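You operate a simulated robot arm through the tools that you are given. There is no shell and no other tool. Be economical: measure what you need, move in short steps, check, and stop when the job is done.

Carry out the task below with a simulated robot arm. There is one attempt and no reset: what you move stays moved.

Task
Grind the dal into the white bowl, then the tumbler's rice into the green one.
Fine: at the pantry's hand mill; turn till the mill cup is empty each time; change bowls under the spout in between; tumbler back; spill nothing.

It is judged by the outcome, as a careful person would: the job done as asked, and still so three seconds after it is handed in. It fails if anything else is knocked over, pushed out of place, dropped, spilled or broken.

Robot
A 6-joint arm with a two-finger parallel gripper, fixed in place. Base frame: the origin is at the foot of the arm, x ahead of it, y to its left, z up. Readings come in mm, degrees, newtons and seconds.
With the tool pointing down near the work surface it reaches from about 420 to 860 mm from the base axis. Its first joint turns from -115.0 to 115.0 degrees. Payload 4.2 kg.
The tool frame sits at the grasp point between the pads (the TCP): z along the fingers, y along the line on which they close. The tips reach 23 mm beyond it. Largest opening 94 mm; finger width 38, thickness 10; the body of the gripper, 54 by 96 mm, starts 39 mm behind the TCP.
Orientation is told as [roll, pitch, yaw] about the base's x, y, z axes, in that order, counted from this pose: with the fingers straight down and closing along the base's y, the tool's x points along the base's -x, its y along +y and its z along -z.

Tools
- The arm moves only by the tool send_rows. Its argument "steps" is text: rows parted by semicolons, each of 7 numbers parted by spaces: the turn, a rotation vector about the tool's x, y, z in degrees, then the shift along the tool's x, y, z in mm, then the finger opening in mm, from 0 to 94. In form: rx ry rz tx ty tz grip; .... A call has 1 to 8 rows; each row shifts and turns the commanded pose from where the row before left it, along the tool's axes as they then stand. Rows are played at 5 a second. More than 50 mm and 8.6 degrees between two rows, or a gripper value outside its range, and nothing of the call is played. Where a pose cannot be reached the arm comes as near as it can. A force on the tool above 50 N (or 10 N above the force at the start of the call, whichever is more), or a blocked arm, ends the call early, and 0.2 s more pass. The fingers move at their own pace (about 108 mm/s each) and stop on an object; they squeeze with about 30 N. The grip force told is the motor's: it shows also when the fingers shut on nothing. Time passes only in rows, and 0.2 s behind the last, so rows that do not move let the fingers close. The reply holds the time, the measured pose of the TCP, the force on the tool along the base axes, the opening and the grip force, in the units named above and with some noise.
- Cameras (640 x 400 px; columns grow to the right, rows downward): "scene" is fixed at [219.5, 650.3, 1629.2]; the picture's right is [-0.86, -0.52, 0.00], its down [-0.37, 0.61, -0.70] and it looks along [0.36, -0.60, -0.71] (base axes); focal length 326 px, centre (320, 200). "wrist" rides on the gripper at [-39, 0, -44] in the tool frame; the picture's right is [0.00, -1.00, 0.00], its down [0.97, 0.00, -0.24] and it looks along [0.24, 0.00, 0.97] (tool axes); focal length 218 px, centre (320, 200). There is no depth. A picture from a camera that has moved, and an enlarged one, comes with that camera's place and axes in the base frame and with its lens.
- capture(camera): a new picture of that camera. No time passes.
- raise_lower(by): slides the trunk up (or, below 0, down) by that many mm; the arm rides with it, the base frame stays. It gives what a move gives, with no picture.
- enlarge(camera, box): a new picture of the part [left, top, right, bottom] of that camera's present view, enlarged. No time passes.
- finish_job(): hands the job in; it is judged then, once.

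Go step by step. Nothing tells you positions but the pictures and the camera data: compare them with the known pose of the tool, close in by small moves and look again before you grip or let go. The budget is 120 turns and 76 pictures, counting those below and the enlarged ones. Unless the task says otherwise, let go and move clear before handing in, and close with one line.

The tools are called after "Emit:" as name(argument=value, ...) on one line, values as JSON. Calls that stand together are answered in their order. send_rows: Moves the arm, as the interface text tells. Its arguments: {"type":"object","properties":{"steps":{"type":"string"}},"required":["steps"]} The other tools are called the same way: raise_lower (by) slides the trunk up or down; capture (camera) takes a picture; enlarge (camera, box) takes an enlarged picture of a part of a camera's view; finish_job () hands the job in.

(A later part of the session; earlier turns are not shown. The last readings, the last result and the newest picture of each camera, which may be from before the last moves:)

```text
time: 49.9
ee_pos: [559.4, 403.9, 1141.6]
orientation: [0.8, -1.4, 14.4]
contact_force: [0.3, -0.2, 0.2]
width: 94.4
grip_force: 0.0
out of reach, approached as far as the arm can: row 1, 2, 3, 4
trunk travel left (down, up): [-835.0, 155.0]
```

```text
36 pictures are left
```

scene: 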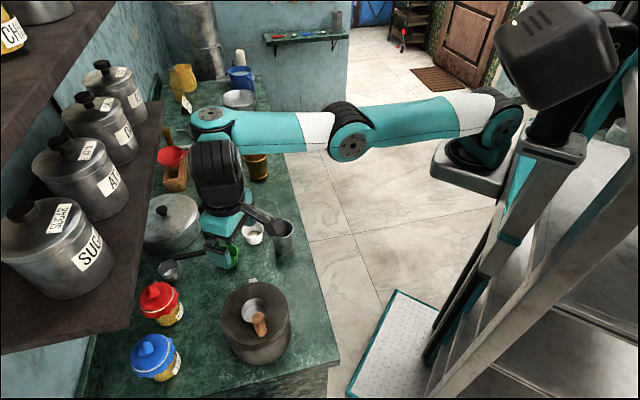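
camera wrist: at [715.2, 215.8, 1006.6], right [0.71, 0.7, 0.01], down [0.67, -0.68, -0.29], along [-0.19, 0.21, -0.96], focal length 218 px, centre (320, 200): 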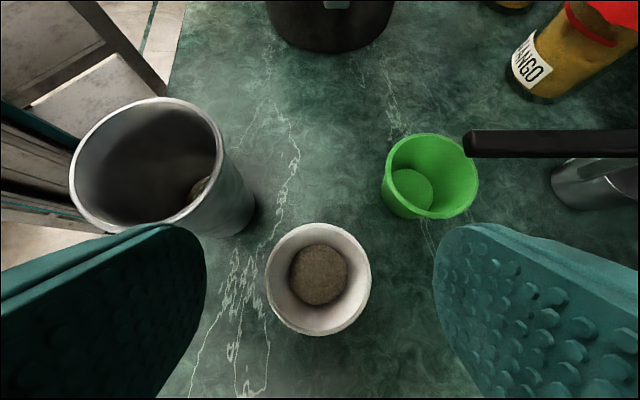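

Emit:
send_rows(steps="0 0 0 25 0 0 94;0 0 0 25 0 0 94;0 0 0 25 0 0 94;0 0 0 0 0 0 94")

Emit:
capture(camera="scene")

```text
time: 50.9
ee_pos: [513.8, 428.0, 1147.0]
orientation: [0.8, -1.4, 14.5]
contact_force: [-0.4, -0.1, 0.0]
width: 94.3
grip_force: 0.0
out of reach, approached as far as the arm can: row 1, 2, 3
trunk travel left (down, up): [-835.0, 155.0]
```

```text
35 pictures are left
```

scene: 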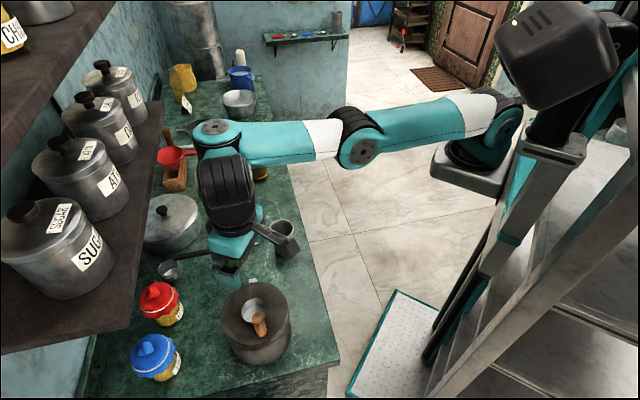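

The pose was reachable before, so a joint limit or wrist branch is the trouble. I'll turn the tool back toward the yaw that worked and see whether it frees up.

Emit:
send_rows(steps="0 0 -8.5 0 0 0 94;0 0 -8.5 0 0 0 94;0 0 -8.5 0 0 0 94;0 0 -8.5 0 0 0 94;0 0 -8.5 0 0 0 94;0 0 -8.5 0 0 0 94;0 0 -8.5 0 0 0 94;0 0 -8.5 0 0 0 94")

Emit:
send_rows(steps="0 0 -8.5 0 0 0 94;0 0 -8.5 0 0 0 94;0 0 -8.5 0 0 0 94;0 0 -8.5 0 0 0 94;0 0 -8.5 0 0 0 94;0 0 -8.5 0 0 0 94;0 0 0 0 0 0 94")

Emit:
capture(camera="scene")

```text
time: 52.7
ee_pos: [511.2, 430.7, 1146.3]
orientation: [-0.9, -1.2, 82.5]
contact_force: [-0.5, -0.1, -0.1]
width: 94.1
grip_force: 0.0
trunk travel left (down, up): [-835.0, 155.0]
```

```text
time: 54.3
ee_pos: [511.1, 430.4, 1146.9]
orientation: [-1.6, 0.0, 133.6]
contact_force: [0.7, -0.1, -0.2]
width: 94.0
grip_force: 0.0
trunk travel left (down, up): [-835.0, 155.0]
```

```text
34 pictures are left
```

scene: 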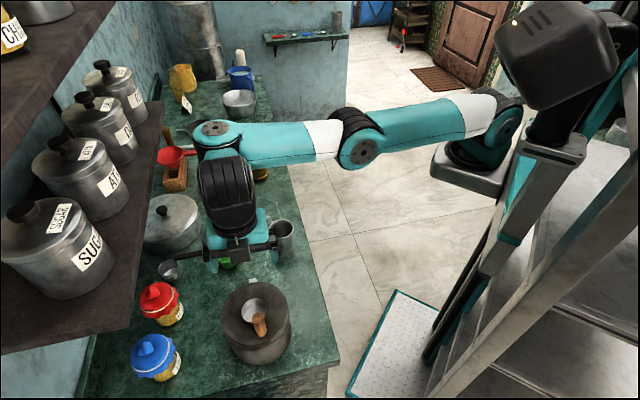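

Emit:
send_rows(steps="0 0 0 0 25 0 94;0 0 0 0 25 0 94;0 0 0 0 0 0 94")

```text
time: 55.1
ee_pos: [504.9, 433.2, 1148.8]
orientation: [-1.5, 0.0, 133.5]
contact_force: [-0.3, -0.3, -0.6]
width: 93.7
grip_force: 0.1
out of reach, approached as far as the arm can: row 1, 2
trunk travel left (down, up): [-835.0, 155.0]
```

Comparing pictures, the elbow seems to have tipped through straight to its limited underside. I'll stretch outward at height, then press downward so that the elbow bends up again.

Emit:
send_rows(steps="0 0 0 45 -2 -11 94;0 0 0 45 -2 -11 94;0 0 0 45 -2 -11 94;0 0 0 45 -2 -11 94;0 0 0 45 -2 -11 94;0 0 0 45 -2 -11 94;0 0 0 45 -2 -11 94;0 0 0 45 -2 -11 94")

Emit:
send_rows(steps="0 0 0 10 0 40 94;0 0 0 0 0 45 94;0 0 0 0 0 45 94;0 0 0 0 0 45 94;0 0 0 0 0 0 94")

Emit:
capture(camera="scene")

```text
time: 56.9
ee_pos: [773.2, 198.8, 1240.9]
orientation: [-1.4, 0.1, 133.5]
contact_force: [1.2, 0.7, 0.0]
width: 94.1
grip_force: 0.1
out of reach, approached as far as the arm can: row 1, 2, 3
trunk travel left (down, up): [-835.0, 155.0]
```

```text
time: 58.1
ee_pos: [785.8, 198.5, 1077.8]
orientation: [-1.0, -0.8, 133.6]
contact_force: [0.3, -0.5, 1.1]
width: 94.0
grip_force: 0.0
out of reach, approached as far as the arm can: row 4
trunk travel left (down, up): [-835.0, 155.0]
```

```text
33 pictures are left
```

scene: 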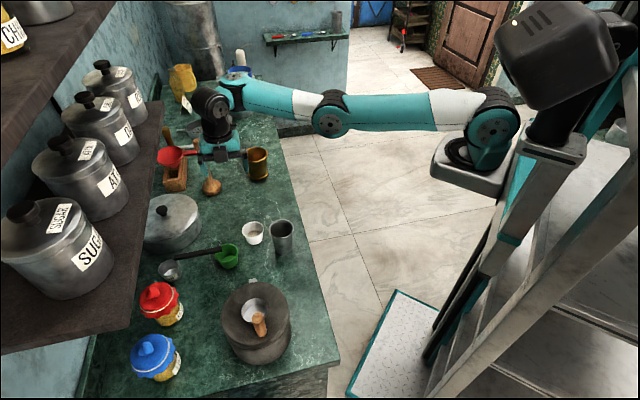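

Emit:
send_rows(steps="0 0 0 -40 3.7 0 94;0 0 0 -40 3.7 0 94;0 0 0 -40 3.7 0 94;0 0 0 -40 3.7 0 94;0 0 0 -40 3.7 0 94;0 0 0 0 0 0 94")

Emit:
capture(camera="scene")

```text
time: 59.5
ee_pos: [644.0, 336.0, 1088.6]
orientation: [-1.1, -0.1, 133.5]
contact_force: [0.3, -0.3, -0.1]
width: 93.8
grip_force: 0.1
out of reach, approached as far as the arm can: row 1, 4, 5
trunk travel left (down, up): [-835.0, 155.0]
```

```text
32 pictures are left
```

scene: 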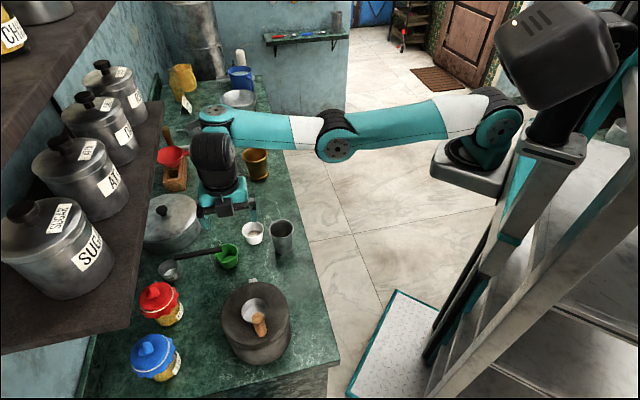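

Still the wrong elbow side. I'll go high over the clear right-hand area and then push outward and down together past full stretch, so that the elbow crosses.

Emit:
send_rows(steps="0 0 0 24 13.6 -26 94;0 0 0 24 13.6 -26 94;0 0 0 24 13.6 -26 94;0 0 0 24 13.6 -26 94;0 0 0 24 13.6 -26 94;0 0 0 24 13.6 -26 94;0 0 0 24 13.6 -26 94;0 0 0 24 13.6 -26 94")

Emit:
send_rows(steps="0 0 0 30 -34 0 94;0 0 0 30 -34 0 94;0 0 0 30 -34 0 94;0 0 0 21 -24 36 94;0 0 0 21 -24 36 94;0 0 0 21 -24 36 94;0 0 0 10 -12 45 94;0 0 0 0 0 45 94")

Emit:
send_rows(steps="0 0 0 0 0 45 94;0 0 0 -20 22 30 94;0 0 0 -30 33 0 94;0 0 0 -30 33 0 94;0 0 0 -30 33 0 94;0 0 0 -30 33 0 94;0 0 0 0 0 0 94")

Emit:
capture(camera="scene")

```text
time: 61.3
ee_pos: [726.7, 145.1, 1297.7]
orientation: [-1.5, 0.0, 133.6]
contact_force: [1.0, 0.6, -0.2]
width: 93.8
grip_force: 0.0
out of reach, approached as far as the arm can: row 1, 2, 3, 4
trunk travel left (down, up): [-835.0, 155.0]
```

```text
time: 63.1
ee_pos: [852.4, 125.0, 1096.0]
orientation: [-1.3, 0.3, 133.5]
contact_force: [-0.6, 0.0, 1.1]
width: 94.2
grip_force: 0.1
out of reach, approached as far as the arm can: row 2, 3, 4, 5, 6, 7
trunk travel left (down, up): [-835.0, 155.0]
```

```text
time: 64.7
ee_pos: [670.3, 131.4, 1024.7]
orientation: [-1.5, 0.0, 133.5]
contact_force: [0.5, -0.4, 0.3]
width: 94.0
grip_force: 0.1
out of reach, approached as far as the arm can: row 2, 3
trunk travel left (down, up): [-835.0, 155.0]
```

```text
31 pictures are left
```

scene: 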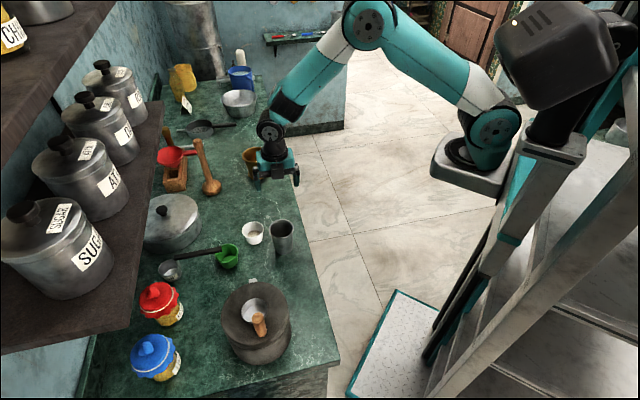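

The elbow is up again. I'll rotate the tool, upright, to yaw 14°.

Emit:
send_rows(steps="0 0 8.5 0 0 0 94;0 0 8.5 0 0 0 94;0 0 8.5 0 0 0 94;0 0 8.5 0 0 0 94;0 0 8.5 0 0 0 94;0 0 8.5 0 0 0 94;0 0 8.5 0 0 0 94;0 0 8.5 0 0 0 94")

Emit:
send_rows(steps="0 0 8.5 0 0 0 94;0 0 8.5 0 0 0 94;0 0 8.5 0 0 0 94;0 0 8.5 0 0 0 94;0 0 8.5 0 0 0 94;0 0 8.5 0 0 0 94;0 0 0 0 0 0 94")

```text
time: 66.5
ee_pos: [671.1, 134.2, 1024.7]
orientation: [-0.6, -1.6, 65.3]
contact_force: [0.5, -1.1, 0.1]
width: 94.2
grip_force: 0.0
trunk travel left (down, up): [-835.0, 155.0]
```

```text
time: 68.1
ee_pos: [672.7, 133.4, 1024.2]
orientation: [0.8, -1.3, 14.3]
contact_force: [-0.5, -0.3, -0.1]
width: 94.1
grip_force: 0.0
trunk travel left (down, up): [-835.0, 155.0]
```

Emit:
send_rows(steps="0 0 0 -2 42 6 94;0 0 0 -2 42 6 94;0 0 0 -2 42 6 94;0 0 0 -2 42 6 94;0 0 0 0 0 0 94")

Emit:
send_rows(steps="0 -7.7 0 0 0 0 94;0 -7.7 0 0 0 0 94;0 -7.7 0 0 0 0 94;0 -7.7 0 0 0 0 94;0 -7.7 0 0 0 0 94;0 -7.7 0 0 0 0 94;0 -7.7 0 0 0 0 94;0 0 0 0 0 0 94")

Emit:
capture(camera="wrist")

Emit:
capture(camera="scene")

```text
time: 69.3
ee_pos: [636.4, 302.1, 1001.5]
orientation: [0.8, -1.5, 14.5]
contact_force: [0.1, -0.4, 0.2]
width: 93.8
grip_force: 0.1
trunk travel left (down, up): [-835.0, 155.0]
```

```text
time: 71.1
ee_pos: [637.5, 299.4, 1003.5]
orientation: [1.4, -55.3, 13.5]
contact_force: [-0.1, 0.9, 0.3]
width: 93.9
grip_force: 0.0
trunk travel left (down, up): [-835.0, 155.0]
```

```text
30 pictures are left
camera wrist: at [624.1, 293.7, 1058.1], right [0.25, -0.97, -0.01], down [-0.73, -0.18, -0.66], along [0.64, 0.18, -0.75], focal length 218 px, centre (320, 200)
```

wrist: 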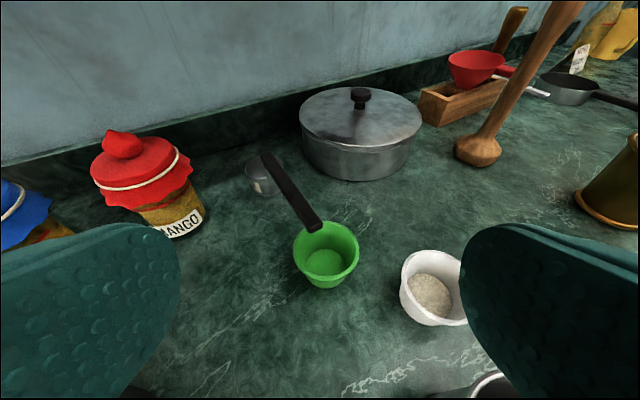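

```text
29 pictures are left
```

scene: 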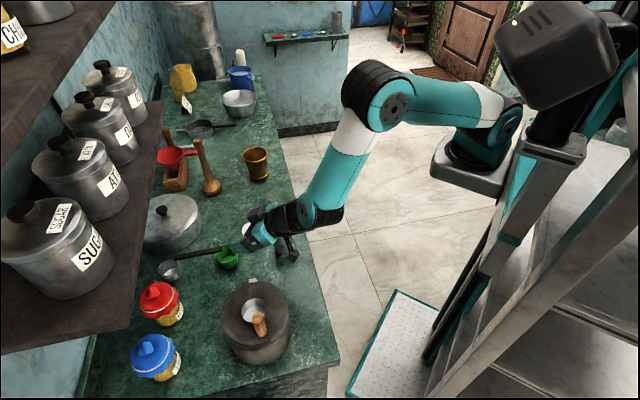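

Good view: the green bowl is centred at about (733, 320), and the handle tip at about (733, 332, 889) hangs over it. I'll drop to the approach line and check.

Emit:
send_rows(steps="0 0 0 24.4 -1.1 22.7 94;0 0 0 24.4 -1.1 22.7 94;0 0 0 24.4 -1.1 22.7 94;0 0 0 0 0 15 94;0 0 0 0 0 15 94;0 0 0 0 0 0 94")

Emit:
capture(camera="wrist")

```text
time: 72.5
ee_pos: [679.0, 308.6, 887.0]
orientation: [1.4, -55.2, 13.3]
contact_force: [0.1, -0.2, -0.8]
width: 94.0
grip_force: 0.1
trunk travel left (down, up): [-835.0, 155.0]
```

```text
28 pictures are left
camera wrist: at [664.3, 302.8, 941.3], right [0.25, -0.97, -0.01], down [-0.73, -0.18, -0.66], along [0.64, 0.18, -0.75], focal length 218 px, centre (320, 200)
```

wrist: 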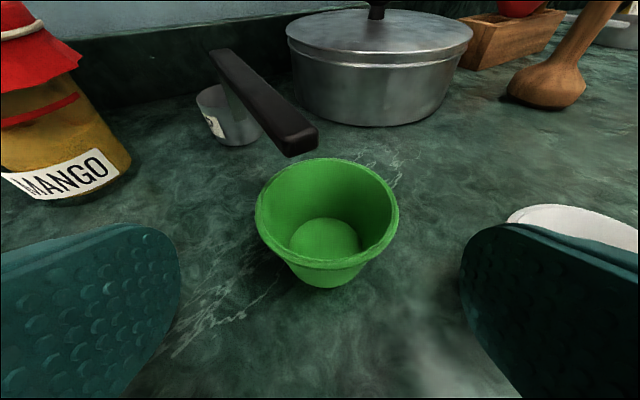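

Emit:
send_rows(steps="0 0 0 1 -0.7 18 88;0 0 0 1 -0.7 18 88;0 0 0 1 -0.6 18 88;0 0 0 0 0 0 88")

Emit:
capture(camera="wrist")

Emit:
enlarge(camera="scene", box=[150, 200, 310, 300])

```text
time: 73.2
ee_pos: [704.9, 315.6, 872.0]
orientation: [1.6, -55.5, 13.3]
contact_force: [-17.7, -11.5, 46.7]
width: 88.0
grip_force: 0.0
trunk travel left (down, up): [-835.0, 155.0]
stopped in row 3: the force on the tool passed its limit (the readings are from after the stop); the commanded pose is now the measured one
```

```text
27 pictures are left
camera wrist: at [691.2, 310.8, 926.7], right [0.25, -0.97, -0.02], down [-0.73, -0.18, -0.66], along [0.64, 0.18, -0.75], focal length 218 px, centre (320, 200)
```

wrist: 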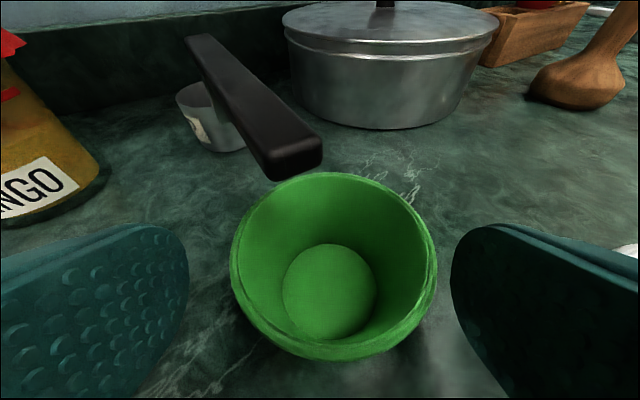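

```text
4.00 times, centred on (230, 250) of scene
camera zoom: at [219.5, 650.3, 1629.2], right [-0.86, -0.52, 0.0], down [-0.37, 0.61, -0.7], along [0.36, -0.6, -0.71], focal length 1302 px, centre (680, 0)
```

zoom: 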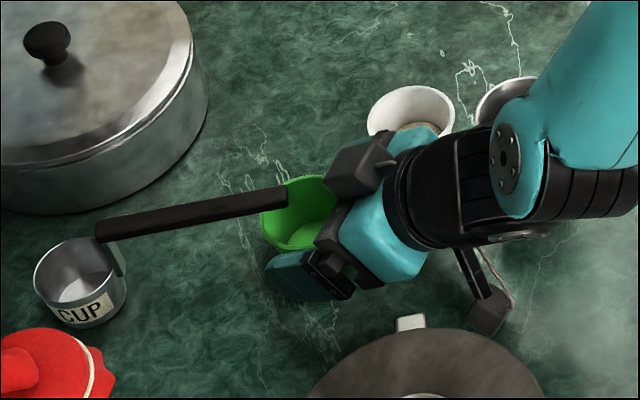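

The force came from a second box on the gripper's underside touching the counter. That also explains the earlier contact, which was that box resting on the tumbler rim. I'll back off and use a shallower tilt of 45°, gripping slightly higher.

Emit:
send_rows(steps="0 0 0 -3.3 -1.5 -15.4 88;0 0 0 -3.3 -1.5 -15.4 88;0 5.2 0 0 0 0 88;0 5.2 0 0 0 0 88;0 0 0 0 0 0 88")

Emit:
capture(camera="wrist")

```text
time: 74.4
ee_pos: [686.5, 307.5, 888.7]
orientation: [1.2, -44.7, 13.9]
contact_force: [0.5, 0.5, -0.3]
width: 87.7
grip_force: 0.0
trunk travel left (down, up): [-835.0, 155.0]
```

```text
25 pictures are left
camera wrist: at [682.3, 304.6, 946.1], right [0.25, -0.97, -0.01], down [-0.83, -0.21, -0.51], along [0.49, 0.14, -0.86], focal length 218 px, centre (320, 200)
```

wrist: 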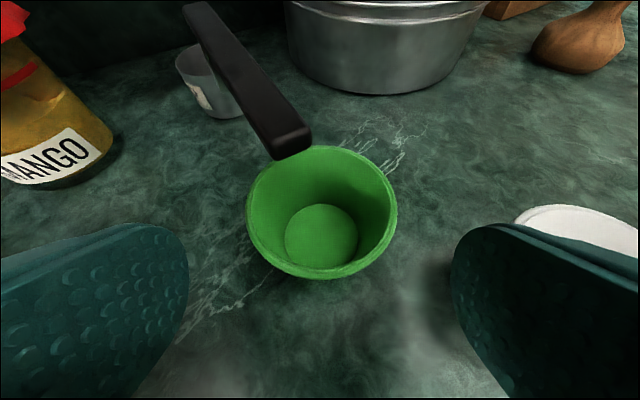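

Emit:
send_rows(steps="0 0 0 -1 0 14.5 88;0 0 0 -1 0 14.5 88;0 0 0 -1 0 14.5 88;0 0 0 0 0 0 88")

Emit:
enlarge(camera="scene", box=[170, 210, 290, 285])

```text
time: 75.4
ee_pos: [716.8, 316.7, 859.9]
orientation: [1.1, -44.8, 13.8]
contact_force: [-0.1, 0.7, 0.8]
width: 87.8
grip_force: 0.0
trunk travel left (down, up): [-835.0, 155.0]
```

```text
5.33 times, centred on (230, 248) of scene
camera zoom: at [219.5, 650.3, 1629.2], right [-0.86, -0.52, 0.0], down [-0.37, 0.61, -0.7], along [0.36, -0.6, -0.71], focal length 1736 px, centre (800, -53)
```

zoom: 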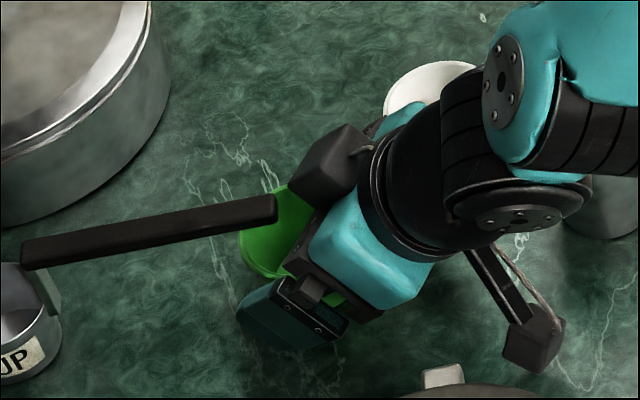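

No contact and all clear. I'll close on the green bowl.

Emit:
send_rows(steps="0 0 0 0 0 0 78;0 0 0 0 0 0 70;0 0 0 0 0 0 64;0 0 0 0 0 0 60;0 0 0 0 0 0 57;0 0 0 0 0 0 57")

```text
time: 76.8
ee_pos: [716.5, 315.4, 859.8]
orientation: [1.1, -44.7, 13.8]
contact_force: [0.4, -0.7, -0.5]
width: 59.3
grip_force: 30.4
trunk travel left (down, up): [-835.0, 155.0]
```

Emit:
send_rows(steps="0 0 0 -2.1 0 -2.1 57;0 0 0 12.4 0 -12.4 57;0 0 0 12.4 0 -12.4 57;0 0 0 12.4 0 -12.4 57;0 0 0 12.4 0 -12.4 57;0 0 0 1.8 0 1.8 57;0 0 0 0 0 0 57")

Emit:
capture(camera="wrist")

```text
time: 78.4
ee_pos: [648.5, 297.6, 861.5]
orientation: [1.1, -44.8, 13.7]
contact_force: [1.0, 0.1, -0.2]
width: 59.1
grip_force: 30.0
trunk travel left (down, up): [-835.0, 155.0]
```

```text
23 pictures are left
camera wrist: at [645.0, 295.2, 917.5], right [0.25, -0.97, -0.01], down [-0.83, -0.21, -0.51], along [0.49, 0.14, -0.86], focal length 218 px, centre (320, 200)
```

wrist: 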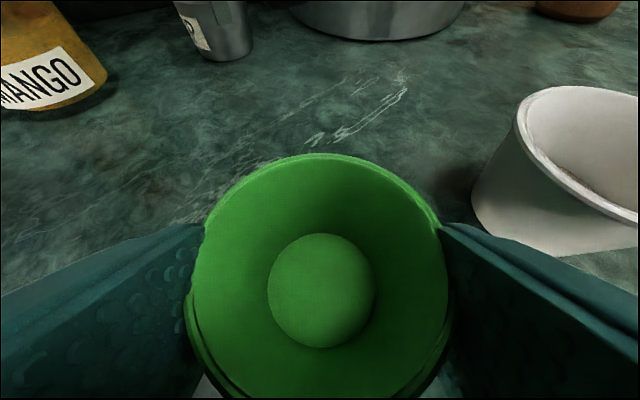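

Emit:
send_rows(steps="0 0 0 0.9 0 0.9 57;0 0 0 0 0 0 57;0 0 0 0 0 0 66;0 0 0 0 0 0 78;0 0 0 0 0 0 84;0 0 0 0 0 -20 84;0 0 0 0 0 -40 84;0 0 0 0 0 -40 84")

Emit:
send_rows(steps="0 7.5 0 -15 0 -25 94;0 7.5 0 -15 0 -25 94;0 7.5 0 -10 0 -25 94;0 7.5 0 0 0 -25 94;0 7.5 0 0 0 0 94;0 7.2 0 0 0 0 94;0 0 0 0 0 0 94")

```text
time: 80.2
ee_pos: [582.5, 276.0, 931.3]
orientation: [0.9, -44.9, 13.9]
contact_force: [0.3, 0.3, -0.2]
width: 83.9
grip_force: 0.1
trunk travel left (down, up): [-835.0, 155.0]
```

```text
time: 81.8
ee_pos: [560.3, 272.0, 1039.4]
orientation: [0.8, 0.0, 14.6]
contact_force: [0.4, -0.4, 0.2]
width: 94.0
grip_force: 0.1
trunk travel left (down, up): [-835.0, 155.0]
```

Upright and clear. Now I yaw to about 135° here, well inside the reach.

Emit:
send_rows(steps="0 0 -8.5 0 0 0 94;0 0 -8.5 0 0 0 94;0 0 -8.5 0 0 0 94;0 0 -8.5 0 0 0 94;0 0 -8.5 0 0 0 94;0 0 -8.5 0 0 0 94;0 0 -8.5 0 0 0 94;0 0 -8.5 0 0 0 94")

Emit:
send_rows(steps="0 0 -8.5 0 0 0 94;0 0 -8.5 0 0 0 94;0 0 -8.5 0 0 0 94;0 0 -8.5 0 0 0 94;0 0 -8.5 0 0 0 94;0 0 -8.5 0 0 0 94;0 0 -1 0 0 0 94;0 0 0 0 0 0 94")

Emit:
send_rows(steps="0 0 0 25 -30 0 94;0 0 0 25 -30 0 94;0 0 0 10 -32 0 94;0 -8.3 0 0 0 0 94;0 -8.3 0 0 0 0 94;0 -8.3 0 0 0 0 94;0 0 0 0 0 0 94")

Emit:
capture(camera="wrist")

```text
time: 83.6
ee_pos: [560.7, 272.1, 1038.5]
orientation: [0.2, -0.8, 82.8]
contact_force: [0.1, 0.2, 0.6]
width: 94.1
grip_force: 0.2
trunk travel left (down, up): [-835.0, 155.0]
```

```text
time: 85.4
ee_pos: [559.5, 272.9, 1037.5]
orientation: [-0.5, -0.5, 134.8]
contact_force: [0.4, 0.6, -0.3]
width: 93.9
grip_force: 0.1
trunk travel left (down, up): [-835.0, 155.0]
```

```text
time: 87.0
ee_pos: [666.4, 293.9, 1038.5]
orientation: [-0.6, -25.6, 134.8]
contact_force: [1.0, -0.4, -0.2]
width: 94.1
grip_force: 0.1
trunk travel left (down, up): [-835.0, 155.0]
```

```text
22 pictures are left
camera wrist: at [654.9, 304.9, 1093.3], right [0.71, 0.7, 0.01], down [0.69, -0.7, -0.2], along [-0.14, 0.15, -0.98], focal length 218 px, centre (320, 200)
```

wrist: 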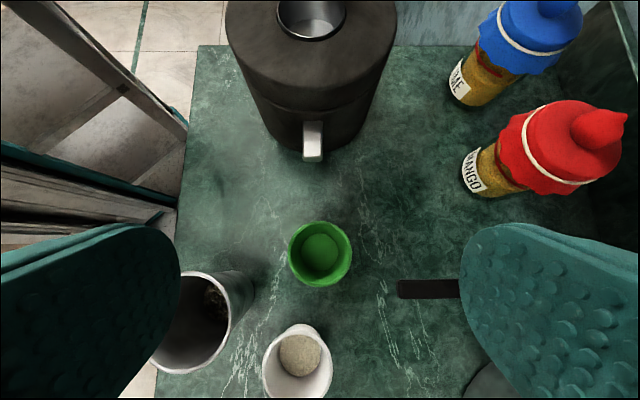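

The green bowl is at about (662, 299), directly out from the spout. I'll descend onto it with a shallower tilt so the rear box passes above the white bowl.

Emit:
send_rows(steps="0 3 0 0 0 0 94;0 0 0 16 -0.2 40.6 94;0 0 0 16 -0.2 40.6 94;0 0 0 16 -0.2 40.6 90;0 0 0 8 -0.1 20.3 90;0 0 0 8 -0.1 20.3 90;0 0 0 0 0 0 90")

Emit:
capture(camera="wrist")

```text
time: 88.6
ee_pos: [665.7, 296.6, 863.9]
orientation: [-0.4, -22.5, 134.8]
contact_force: [0.5, 0.6, 0.1]
width: 90.1
grip_force: 0.1
trunk travel left (down, up): [-835.0, 155.0]
```

```text
21 pictures are left
camera wrist: at [651.5, 309.4, 917.4], right [0.71, 0.7, 0.01], down [0.7, -0.7, -0.15], along [-0.1, 0.11, -0.99], focal length 218 px, centre (320, 200)
```

wrist: 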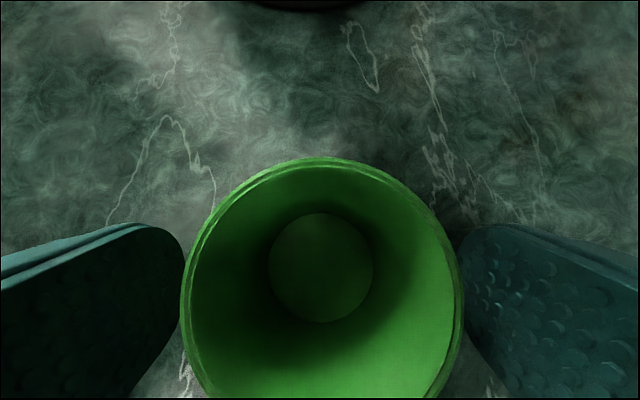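

Emit:
send_rows(steps="0 0 0 0 0 0 76;0 0 0 0 0 0 66;0 0 0 0 0 0 60;0 0 0 0 0 0 56;0 0 0 0 0 0 56;0 0 0 -0.8 0 -1.9 56;0 0 0 -18.8 0 7.8 56;0 0 0 -18.8 0 7.8 56")

Emit:
send_rows(steps="0 0 0 -14 0 5.8 56;0 0 0 -14 0 5.8 56;0 0 0 -9.4 0 3.9 56;0 0 0 0 0 0 56")

Emit:
capture(camera="wrist")

Emit:
enlarge(camera="scene", box=[190, 220, 330, 308])

```text
time: 90.4
ee_pos: [636.8, 326.7, 867.0]
orientation: [-0.6, -22.5, 134.9]
contact_force: [1.0, -0.1, -0.2]
width: 58.7
grip_force: 30.1
trunk travel left (down, up): [-835.0, 155.0]
```

```text
time: 91.4
ee_pos: [608.8, 356.5, 867.2]
orientation: [-0.6, -22.5, 134.7]
contact_force: [0.1, 0.1, -0.8]
width: 58.6
grip_force: 30.5
trunk travel left (down, up): [-835.0, 155.0]
```

```text
20 pictures are left
camera wrist: at [593.8, 369.0, 920.3], right [0.71, 0.7, 0.01], down [0.7, -0.7, -0.15], along [-0.1, 0.11, -0.99], focal length 218 px, centre (320, 200)
```

wrist: 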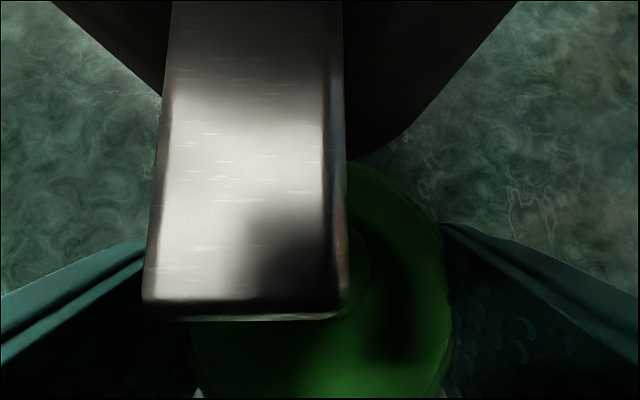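

```text
4.55 times, centred on (260, 264) of scene
camera zoom: at [219.5, 650.3, 1629.2], right [-0.86, -0.52, 0.0], down [-0.37, 0.61, -0.7], along [0.36, -0.6, -0.71], focal length 1479 px, centre (593, -91)
```

zoom: 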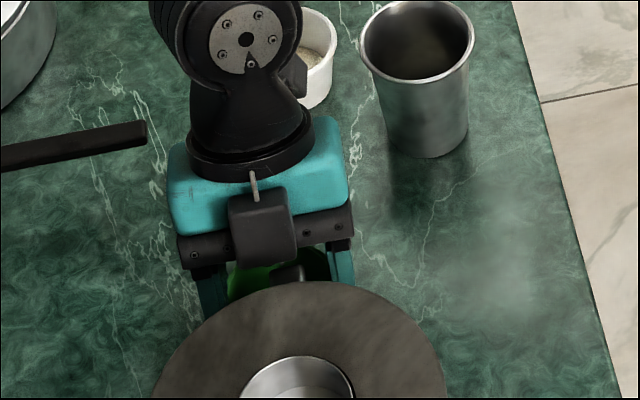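

The bowl is under the spout but about 6 mm to one side. I'll shift it sideways, lower it, and release.

Emit:
send_rows(steps="0 0 0 0 6 0 56;0 0 0 0.7 0 1.6 56;0 0 0 0.2 0 0.5 56;0 0 0 0 0 0 56;0 0 0 0 0 0 56")

```text
time: 92.6
ee_pos: [603.4, 352.0, 865.1]
orientation: [-0.5, -22.4, 134.7]
contact_force: [0.6, 0.4, 0.2]
width: 58.3
grip_force: 29.8
trunk travel left (down, up): [-835.0, 155.0]
```

Emit:
send_rows(steps="0 0 0 0.5 0 1.1 56;0 0 0 0 0 0 56;0 0 0 0 0 0 64;0 0 0 0 0 0 74;0 0 0 0 0 0 80;0 0 0 0 0 -20 80;0 0 0 0 0 -40 80;0 0 0 0 0 -40 80")

Emit:
send_rows(steps="0 7.5 0 0 0 -30 80;0 7.5 0 0 0 -30 80;0 7.5 0 0 0 0 80;0 0 0 0 0 0 80")

Emit:
capture(camera="wrist")

```text
time: 94.4
ee_pos: [629.3, 320.8, 953.4]
orientation: [-0.4, -22.5, 134.8]
contact_force: [0.0, 0.2, -0.3]
width: 80.0
grip_force: 0.1
trunk travel left (down, up): [-835.0, 155.0]
```

```text
time: 95.4
ee_pos: [644.6, 309.2, 1010.2]
orientation: [-0.5, 0.0, 134.5]
contact_force: [-0.3, 0.7, 0.3]
width: 79.9
grip_force: 0.1
trunk travel left (down, up): [-835.0, 155.0]
```

```text
18 pictures are left
camera wrist: at [615.7, 335.3, 1052.8], right [0.71, 0.7, 0.01], down [0.68, -0.69, 0.24], along [0.18, -0.17, -0.97], focal length 218 px, centre (320, 200)
```

wrist: 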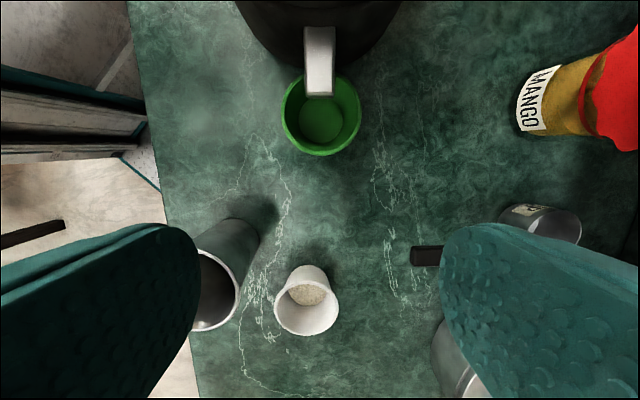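

The green bowl stands under the spout. For the tumbler I'll grip it from the robot side with the fingers nearly horizontal, then roll the wrist to pour into the mill cup. First I yaw to 43°, moving over to the robot side of the tumbler.

Emit:
send_rows(steps="0 0 8.5 0 0 0 94;0 0 8.5 0 0 0 94;0 0 8.5 0 0 0 94;0 0 8.5 0 0 0 94;0 0 8.5 0 0 0 94;0 0 8.5 0 0 0 94;0 0 8.5 0 0 0 94;0 0 8.5 0 0 0 94")

Emit:
send_rows(steps="0 0 8 0 0 0 94;0 0 8 0 0 0 94;0 0 7.5 0 0 0 94;0 0 0 37.6 -11 0 94;0 0 0 37.6 -11 0 94;0 0 0 37.6 -11 0 94;0 0 0 37.6 -11 0 94;0 0 0 37.6 -11 0 94")

Emit:
send_rows(steps="0 -8.5 0 0 0 0 94;0 -8.5 0 0 0 0 94;0 -8.5 0 0 0 0 94;0 -8.5 0 0 0 0 94;0 -8.5 0 0 0 0 94;0 -8.5 0 0 0 0 94;0 -8.5 0 0 0 0 94;0 -8.5 0 0 0 0 94")

Emit:
capture(camera="wrist")

```text
time: 97.2
ee_pos: [644.7, 309.8, 1010.3]
orientation: [-0.2, -0.5, 66.6]
contact_force: [0.6, 0.1, -0.5]
width: 93.8
grip_force: 0.0
trunk travel left (down, up): [-835.0, 155.0]
```

```text
time: 99.0
ee_pos: [542.1, 139.6, 1010.4]
orientation: [0.0, -0.6, 43.2]
contact_force: [0.0, 0.1, 0.0]
width: 93.9
grip_force: 0.0
trunk travel left (down, up): [-835.0, 155.0]
```

```text
time: 100.8
ee_pos: [577.5, 164.6, 1018.7]
orientation: [1.4, -64.3, 42.8]
contact_force: [0.4, 0.9, 0.0]
width: 94.1
grip_force: 0.0
out of reach, approached as far as the arm can: row 7, 8
trunk travel left (down, up): [-835.0, 155.0]
```

```text
17 pictures are left
camera wrist: at [560.6, 147.3, 1071.2], right [0.7, -0.72, -0.01], down [-0.46, -0.44, -0.77], along [0.55, 0.54, -0.64], focal length 218 px, centre (320, 200)
```

wrist: 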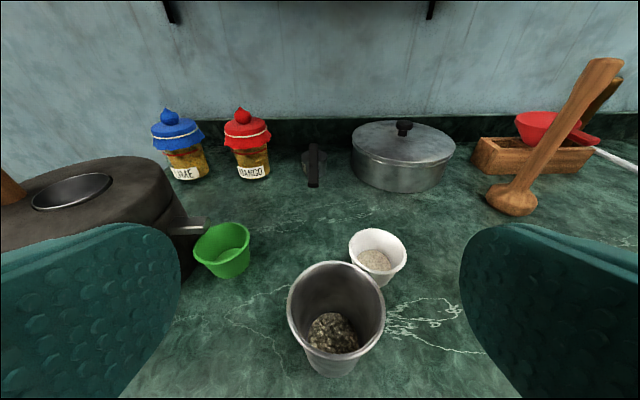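

The rice is visible in the tumbler, centred at about (626, 191). Tilt 64° is what the arm allows here, and that is enough. I'll go down to the approach line and look.

Emit:
send_rows(steps="0 0 0 30 -3.6 14 94;0 0 0 30 -3.6 14 94;0 0 0 30 -3.6 14 94;0 0 0 30 -3.6 14 94;0 0 0 0 0 0 94")

Emit:
capture(camera="wrist")

```text
time: 102.0
ee_pos: [595.4, 159.5, 885.9]
orientation: [1.3, -64.7, 42.9]
contact_force: [0.0, 0.4, 0.2]
width: 94.1
grip_force: 0.1
out of reach, approached as far as the arm can: row 1, 2
trunk travel left (down, up): [-835.0, 155.0]
```

```text
16 pictures are left
camera wrist: at [578.5, 142.4, 939.0], right [0.7, -0.72, -0.01], down [-0.46, -0.43, -0.78], along [0.55, 0.54, -0.63], focal length 218 px, centre (320, 200)
```

wrist: 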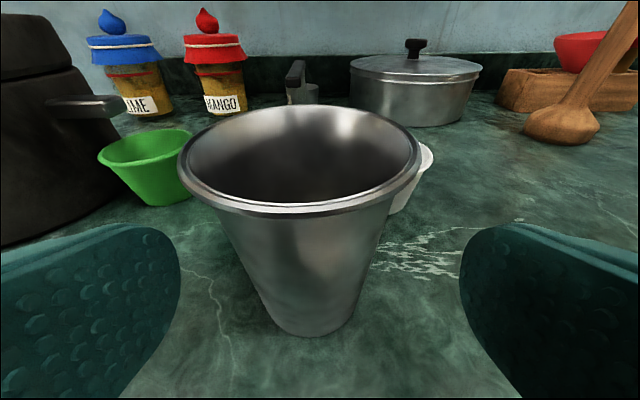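

Tumbler axis at about (622, 192), rim at about z 906. I'll shift a little left and slide the open fingers around it.

Emit:
send_rows(steps="0 0 0 0 5 0 94;0 0 0 1 0 12 94;0 0 0 1 0 12 94;0 0 0 1 0 12 94;0 0 0 1.2 0 11 94;0 0 0 0 0 0 94")

Emit:
capture(camera="wrist")

```text
time: 103.4
ee_pos: [621.2, 191.9, 863.5]
orientation: [1.3, -64.6, 42.9]
contact_force: [-1.1, -0.9, -0.1]
width: 94.1
grip_force: 0.1
trunk travel left (down, up): [-835.0, 155.0]
```

```text
15 pictures are left
camera wrist: at [604.0, 175.2, 915.9], right [0.7, -0.72, -0.01], down [-0.46, -0.43, -0.78], along [0.55, 0.54, -0.63], focal length 218 px, centre (320, 200)
```

wrist: 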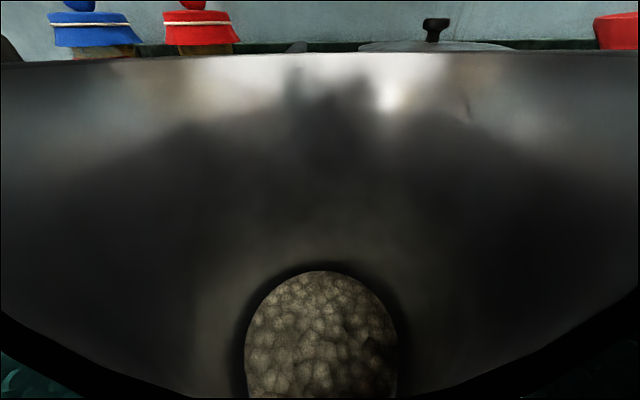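

Well centred, and the rice is in view. I'll close.

Emit:
send_rows(steps="0 0 0 0 0 0 84;0 0 0 0 0 0 76;0 0 0 0 0 0 70;0 0 0 0 0 0 66;0 0 0 0 0 0 63;0 0 0 0 0 0 60;0 0 0 0 0 0 60")

```text
time: 105.0
ee_pos: [621.3, 192.1, 863.2]
orientation: [1.3, -64.8, 42.9]
contact_force: [-0.5, 0.0, -0.2]
width: 61.6
grip_force: 30.2
trunk travel left (down, up): [-835.0, 155.0]
```

The tumbler is gripped (61.6 mm, 30 N). I'll lift it straight up with the trunk, then carry it level to beside the mill cup.

Emit:
send_rows(steps="0 0 0 0 0 0 57;0 0 0 0 0 0 57")

Emit:
raise_lower(by=136)

Emit:
send_rows(steps="0 0 0 -7.6 31.7 16.1 57;0 0 0 -7.6 31.7 16.1 57;0 0 0 -7.6 31.7 16.1 57;0 0 0 -7.6 31.7 16.1 57;0 0 0 -7.6 31.7 16.1 57;0 0 0 -7.6 31.7 16.1 57;0 0 0 0 0 0 57")

Emit:
enlarge(camera="scene", box=[180, 200, 360, 330])

```text
time: 105.6
ee_pos: [620.3, 193.3, 862.6]
orientation: [1.3, -64.8, 42.9]
contact_force: [0.0, -0.9, 1.2]
width: 61.7
grip_force: 30.2
trunk travel left (down, up): [-835.0, 155.0]
```

```text
time: 107.2
ee_pos: [620.7, 191.6, 998.7]
orientation: [1.3, -64.6, 43.0]
contact_force: [0.4, 0.2, -1.4]
width: 61.3
grip_force: 30.5
trunk travel left (down, up): [-971.0, 19.0]
```

```text
time: 108.8
ee_pos: [568.7, 402.4, 1002.9]
orientation: [1.4, -64.7, 42.9]
contact_force: [0.0, 0.6, 0.4]
width: 61.8
grip_force: 29.6
trunk travel left (down, up): [-971.0, 19.0]
```

```text
3.08 times, centred on (270, 265) of scene
camera zoom: at [219.5, 650.3, 1629.2], right [-0.86, -0.52, 0.0], down [-0.37, 0.61, -0.7], along [0.36, -0.6, -0.71], focal length 1001 px, centre (474, 0)
```

zoom: 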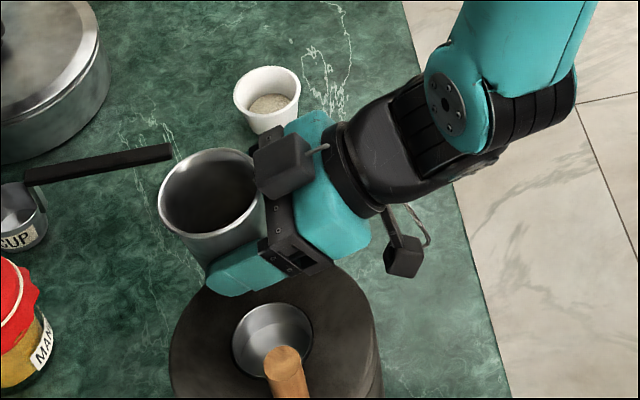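

In position: the tumbler is upright beside the cup with the peg on the far side. I'll roll the mouth toward the cup, first to 48°.

Emit:
send_rows(steps="0 0 -8 0 0 0 57;0 0 -8 0 0 0 57;0 0 -8 0 0 0 57;0 0 -8 0 0 0 57;0 0 -8 0 0 0 57;0 0 -8 0 0 0 57;0 0 0 0 0 0 57")

Emit:
enlarge(camera="scene", box=[180, 200, 360, 330])

```text
time: 110.4
ee_pos: [565.4, 402.8, 1002.2]
orientation: [-57.3, -37.7, 112.8]
contact_force: [-0.5, 0.4, -0.8]
width: 61.8
grip_force: 30.3
trunk travel left (down, up): [-971.0, 19.0]
```

```text
3.08 times, centred on (270, 265) of scene
camera zoom: at [219.5, 650.3, 1629.2], right [-0.86, -0.52, 0.0], down [-0.37, 0.61, -0.7], along [0.36, -0.6, -0.71], focal length 1001 px, centre (474, 0)
```

zoom: 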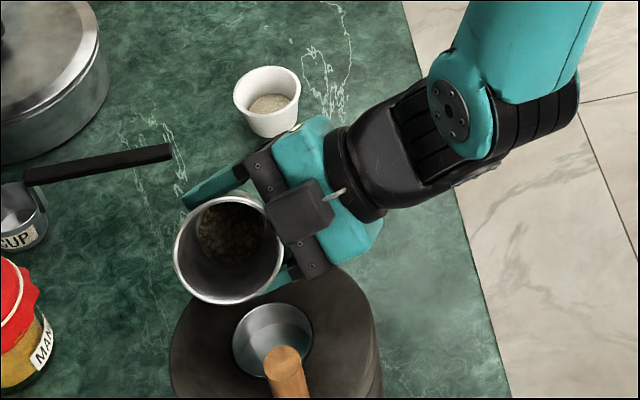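

Emit:
send_rows(steps="0 0 0 4.4 5.9 6.9 57;0 0 0 4.3 5.8 6.8 57;0 0 -8 0 0 0 57;0 0 -8 0 0 0 57;0 0 -6 0 0 0 57;0 0 0 0 0 0 57")

Emit:
enlarge(camera="scene", box=[200, 220, 320, 320])

```text
time: 111.1
ee_pos: [568.6, 417.8, 995.7]
orientation: [-59.7, -37.9, 115.3]
contact_force: [-2.9, 2.9, 13.2]
width: 61.4
grip_force: 30.1
trunk travel left (down, up): [-971.0, 19.0]
stopped in row 3: the force on the tool passed its limit (the readings are from after the stop); the commanded pose is now the measured one
```

```text
4.00 times, centred on (260, 270) of scene
camera zoom: at [219.5, 650.3, 1629.2], right [-0.86, -0.52, 0.0], down [-0.37, 0.61, -0.7], along [0.36, -0.6, -0.71], focal length 1302 px, centre (560, -80)
```

zoom: 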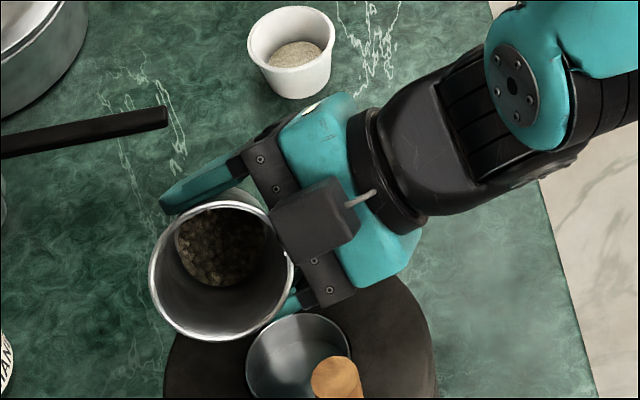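

The lower finger brushed the stone top, so I need a bit more height. I'll raise and re-centre before rolling further.

Emit:
send_rows(steps="0 0 0 1.3 -4.3 -4.7 57;0 0 0 1.2 -4.3 -4.7 57;0 0 0 0 0 0 57")

```text
time: 111.9
ee_pos: [572.0, 404.4, 999.3]
orientation: [-59.0, -37.7, 114.6]
contact_force: [0.4, -0.8, -1.2]
width: 61.5
grip_force: 30.3
trunk travel left (down, up): [-971.0, 19.0]
```

Emit:
raise_lower(by=6)

Emit:
send_rows(steps="0 0 -8 0 0 0 57;0 0 -8 0 0 0 57;0 0 -8 0 0 0 57;0 0 0 0 0 0 57")

Emit:
enlarge(camera="scene", box=[200, 220, 320, 320])

```text
time: 112.4
ee_pos: [572.5, 405.6, 1005.6]
orientation: [-59.2, -37.6, 114.7]
contact_force: [0.3, 0.7, -0.8]
width: 61.3
grip_force: 29.9
trunk travel left (down, up): [-977.0, 13.0]
```

```text
time: 113.4
ee_pos: [571.3, 404.7, 1007.0]
orientation: [-65.1, -16.2, 127.3]
contact_force: [0.4, -1.0, -0.7]
width: 61.3
grip_force: 30.7
trunk travel left (down, up): [-977.0, 13.0]
```

```text
4.00 times, centred on (260, 270) of scene
camera zoom: at [219.5, 650.3, 1629.2], right [-0.86, -0.52, 0.0], down [-0.37, 0.61, -0.7], along [0.36, -0.6, -0.71], focal length 1302 px, centre (560, -80)
```

zoom: 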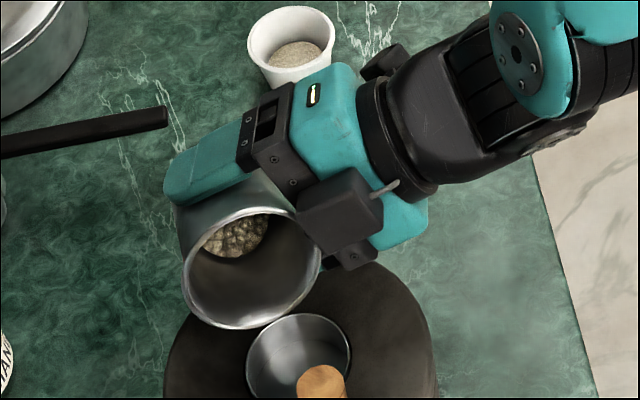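

The lip is right above the cup and the rice has not moved yet. I'll continue slowly, keeping the lip over the cup.

Emit:
send_rows(steps="0 0 -8 -4 0.6 0 57;0 0 -8 -4 0 0 57;0 0 -7 -4 -0.4 0 57;0 0 0 0 0 0 57;0 0 0 0 0 0 57")

Emit:
enlarge(camera="scene", box=[200, 220, 320, 320])

```text
time: 114.6
ee_pos: [564.5, 414.6, 1008.4]
orientation: [-66.0, 4.7, 136.9]
contact_force: [0.8, -0.5, -0.8]
width: 61.3
grip_force: 29.7
trunk travel left (down, up): [-977.0, 13.0]
```

```text
4.00 times, centred on (260, 270) of scene
camera zoom: at [219.5, 650.3, 1629.2], right [-0.86, -0.52, 0.0], down [-0.37, 0.61, -0.7], along [0.36, -0.6, -0.71], focal length 1302 px, centre (560, -80)
```

zoom: 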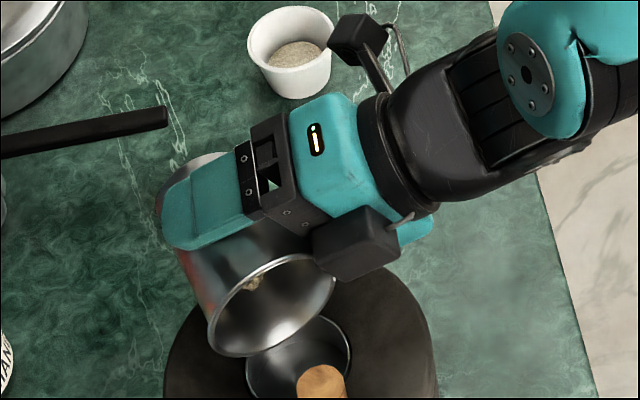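

Rice is still inside. I'll pull the lip back a few mm and roll on to about 113°.

Emit:
send_rows(steps="0 0 0 -0.7 2.5 -5.4 57;0 0 -8 0 0 0 57;0 0 -8 0 0 0 57;0 0 0 0 0 0 57;0 0 0 0 0 0 57")

Emit:
enlarge(camera="scene", box=[200, 220, 320, 320])

```text
time: 115.8
ee_pos: [559.4, 411.5, 1008.1]
orientation: [-64.4, 19.2, 143.7]
contact_force: [1.3, -0.3, -0.3]
width: 61.7
grip_force: 29.9
trunk travel left (down, up): [-977.0, 13.0]
```

```text
4.00 times, centred on (260, 270) of scene
camera zoom: at [219.5, 650.3, 1629.2], right [-0.86, -0.52, 0.0], down [-0.37, 0.61, -0.7], along [0.36, -0.6, -0.71], focal length 1302 px, centre (560, -80)
```

zoom: 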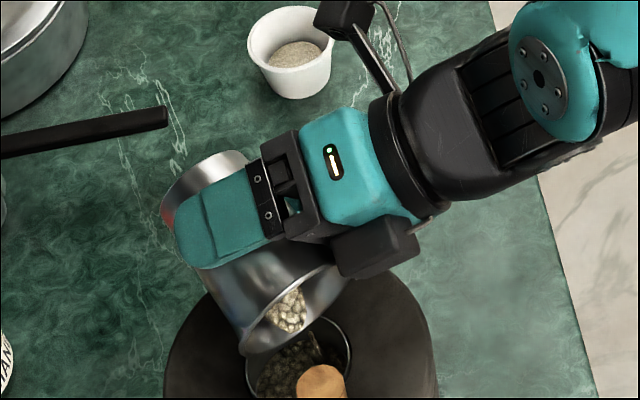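

Rice is falling into the cup. I'll hold, then roll a little further to empty the tumbler.

Emit:
send_rows(steps="0 0 0 0 0 0 57;0 0 0 0 0 0 57;0 0 -6 -3 -1.5 0 57;0 0 0 0 0 0 57;0 0 -6 -3 -2 0 57;0 0 0 0 0 0 57;0 0 0 0 0 0 57;0 0 0 0 0 0 57")

Emit:
enlarge(camera="scene", box=[200, 220, 320, 320])

```text
time: 117.6
ee_pos: [553.7, 415.7, 1009.4]
orientation: [-62.0, 29.9, 149.6]
contact_force: [0.8, 0.4, -0.4]
width: 61.4
grip_force: 29.9
trunk travel left (down, up): [-977.0, 13.0]
```

```text
4.00 times, centred on (260, 270) of scene
camera zoom: at [219.5, 650.3, 1629.2], right [-0.86, -0.52, 0.0], down [-0.37, 0.61, -0.7], along [0.36, -0.6, -0.71], focal length 1302 px, centre (560, -80)
```

zoom: 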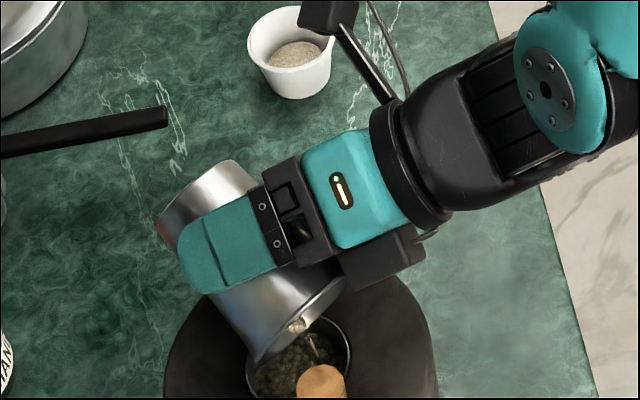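

Emit:
send_rows(steps="0 0 -8 -2.5 -2 0 57;0 0 0 0 0 0 57;0 0 -8 -2 -2.5 0 57;0 0 0 0 0 0 57;0 0 0 0 0 0 57;0 0 0 0 0 0 57;0 0 0 0 0 0 57")

Emit:
capture(camera="wrist")

```text
time: 119.2
ee_pos: [552.1, 420.5, 1009.9]
orientation: [-55.9, 43.8, 159.9]
contact_force: [-0.5, -0.1, 0.2]
width: 61.3
grip_force: 29.7
trunk travel left (down, up): [-977.0, 13.0]
```

```text
7 pictures are left
camera wrist: at [494.9, 400.3, 998.6], right [-0.34, 0.72, 0.6], down [0.5, -0.4, 0.77], along [0.79, 0.56, -0.23], focal length 218 px, centre (320, 200)
```

wrist: 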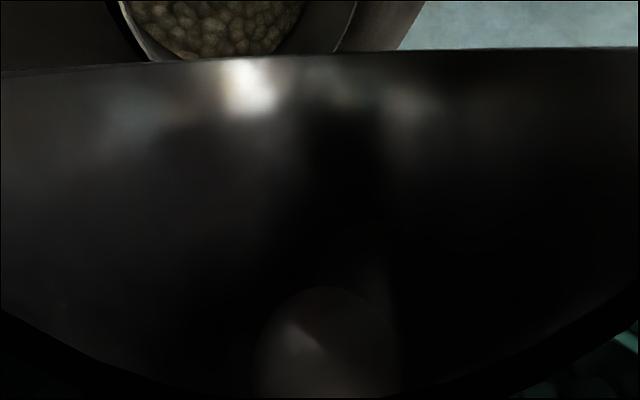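

The tumbler is empty and the rice is all in the mill cup. I'll roll back upright along the same path.

Emit:
send_rows(steps="0 0 8 4.4 4.1 0 57;0 0 8 4.9 3.4 0 57;0 0 8 5.3 2.7 0 57;0 0 8 5.7 2 0 57;0 0 8 0 0 0 57;0 0 8 0 0 0 57;0 0 8 0 0 0 57;0 0 8 0 0 0 57")

Emit:
send_rows(steps="0 0 8 0 0 0 57;0 0 8 0 0 0 57;0 0 8 0 0 0 57;0 0 8 0 0 0 57;0 0 8 0 0 0 57;0 0 8 0 0 0 57;0 0 8 0 0 0 57;0 0 8 0 0 0 57")

```text
time: 121.0
ee_pos: [568.3, 403.7, 1010.7]
orientation: [-65.3, -13.6, 128.5]
contact_force: [0.0, 0.1, -0.4]
width: 61.7
grip_force: 29.8
trunk travel left (down, up): [-977.0, 13.0]
```

```text
time: 122.8
ee_pos: [568.5, 404.2, 1010.3]
orientation: [-23.0, -63.9, 70.2]
contact_force: [-0.4, -0.8, -1.3]
width: 61.3
grip_force: 30.0
trunk travel left (down, up): [-977.0, 13.0]
```

Emit:
send_rows(steps="0 0 5.8 0 0 0 57;0 0 5.8 0 0 0 57;0 0 0 7.5 -31.9 -16 57;0 0 0 7.5 -31.9 -16 57;0 0 0 7.5 -31.9 -16 57;0 0 0 7.5 -31.9 -16 57;0 0 0 7.5 -31.9 -16 57;0 0 0 7.5 -31.9 -16 57")

Emit:
send_rows(steps="0 0 0 0 0 0 57;0 0 0 0 0 0 57")

```text
time: 124.6
ee_pos: [627.7, 192.4, 1007.4]
orientation: [1.3, -66.0, 43.5]
contact_force: [0.3, 0.1, -0.2]
width: 61.5
grip_force: 30.4
trunk travel left (down, up): [-977.0, 13.0]
```

```text
time: 125.2
ee_pos: [628.5, 193.2, 1006.1]
orientation: [1.1, -66.0, 43.5]
contact_force: [0.3, 0.0, -0.6]
width: 61.5
grip_force: 30.3
trunk travel left (down, up): [-977.0, 13.0]
```

Emit:
send_rows(steps="0 1.3 0 2.4 4.3 -5 57;0 0 0 0 0 0 57;0 0 0 0 0 0 57")

Emit:
raise_lower(by=-134)

```text
time: 126.0
ee_pos: [620.5, 192.9, 1007.4]
orientation: [1.1, -64.7, 43.5]
contact_force: [-0.2, 0.2, -1.1]
width: 61.6
grip_force: 29.9
trunk travel left (down, up): [-977.0, 13.0]
```

```text
time: 127.7
ee_pos: [622.3, 193.7, 872.0]
orientation: [1.1, -64.7, 43.5]
contact_force: [0.2, -0.1, -0.8]
width: 61.6
grip_force: 30.1
trunk travel left (down, up): [-843.0, 147.0]
```

Emit:
raise_lower(by=-7)

Emit:
raise_lower(by=-1.5)

```text
time: 128.2
ee_pos: [620.9, 192.5, 865.9]
orientation: [1.0, -64.7, 43.5]
contact_force: [0.1, -0.4, -1.0]
width: 61.3
grip_force: 30.4
trunk travel left (down, up): [-836.0, 154.0]
```

```text
time: 128.7
ee_pos: [620.3, 191.7, 863.6]
orientation: [1.1, -64.9, 43.5]
contact_force: [-1.3, -0.6, 4.0]
width: 61.7
grip_force: 30.3
trunk travel left (down, up): [-835.0, 155.0]
```

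The tumbler is standing on the counter again (4 N contact). I'll open and draw back.

Emit:
send_rows(steps="0 0 0 0 0 0 64;0 0 0 0 0 0 70;0 0 0 0 0 0 80;0 0 0 0 0 0 92;0 0 0 0 0 -15 92;0 0 0 0 0 -20 92;0 0 0 0 0 -25 92;0 0 0 -20 0 -10 92")

Emit:
capture(camera="scene")

```text
time: 130.5
ee_pos: [591.8, 160.3, 908.1]
orientation: [1.1, -64.5, 43.6]
contact_force: [-0.4, -0.6, -0.1]
width: 92.1
grip_force: 0.1
out of reach, approached as far as the arm can: row 7
trunk travel left (down, up): [-835.0, 155.0]
```

```text
6 pictures are left
```

scene: 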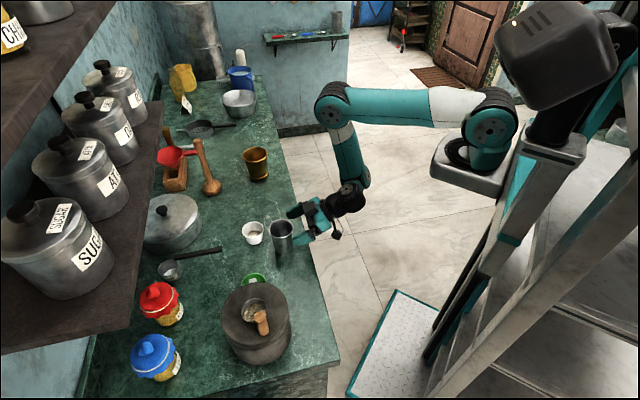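

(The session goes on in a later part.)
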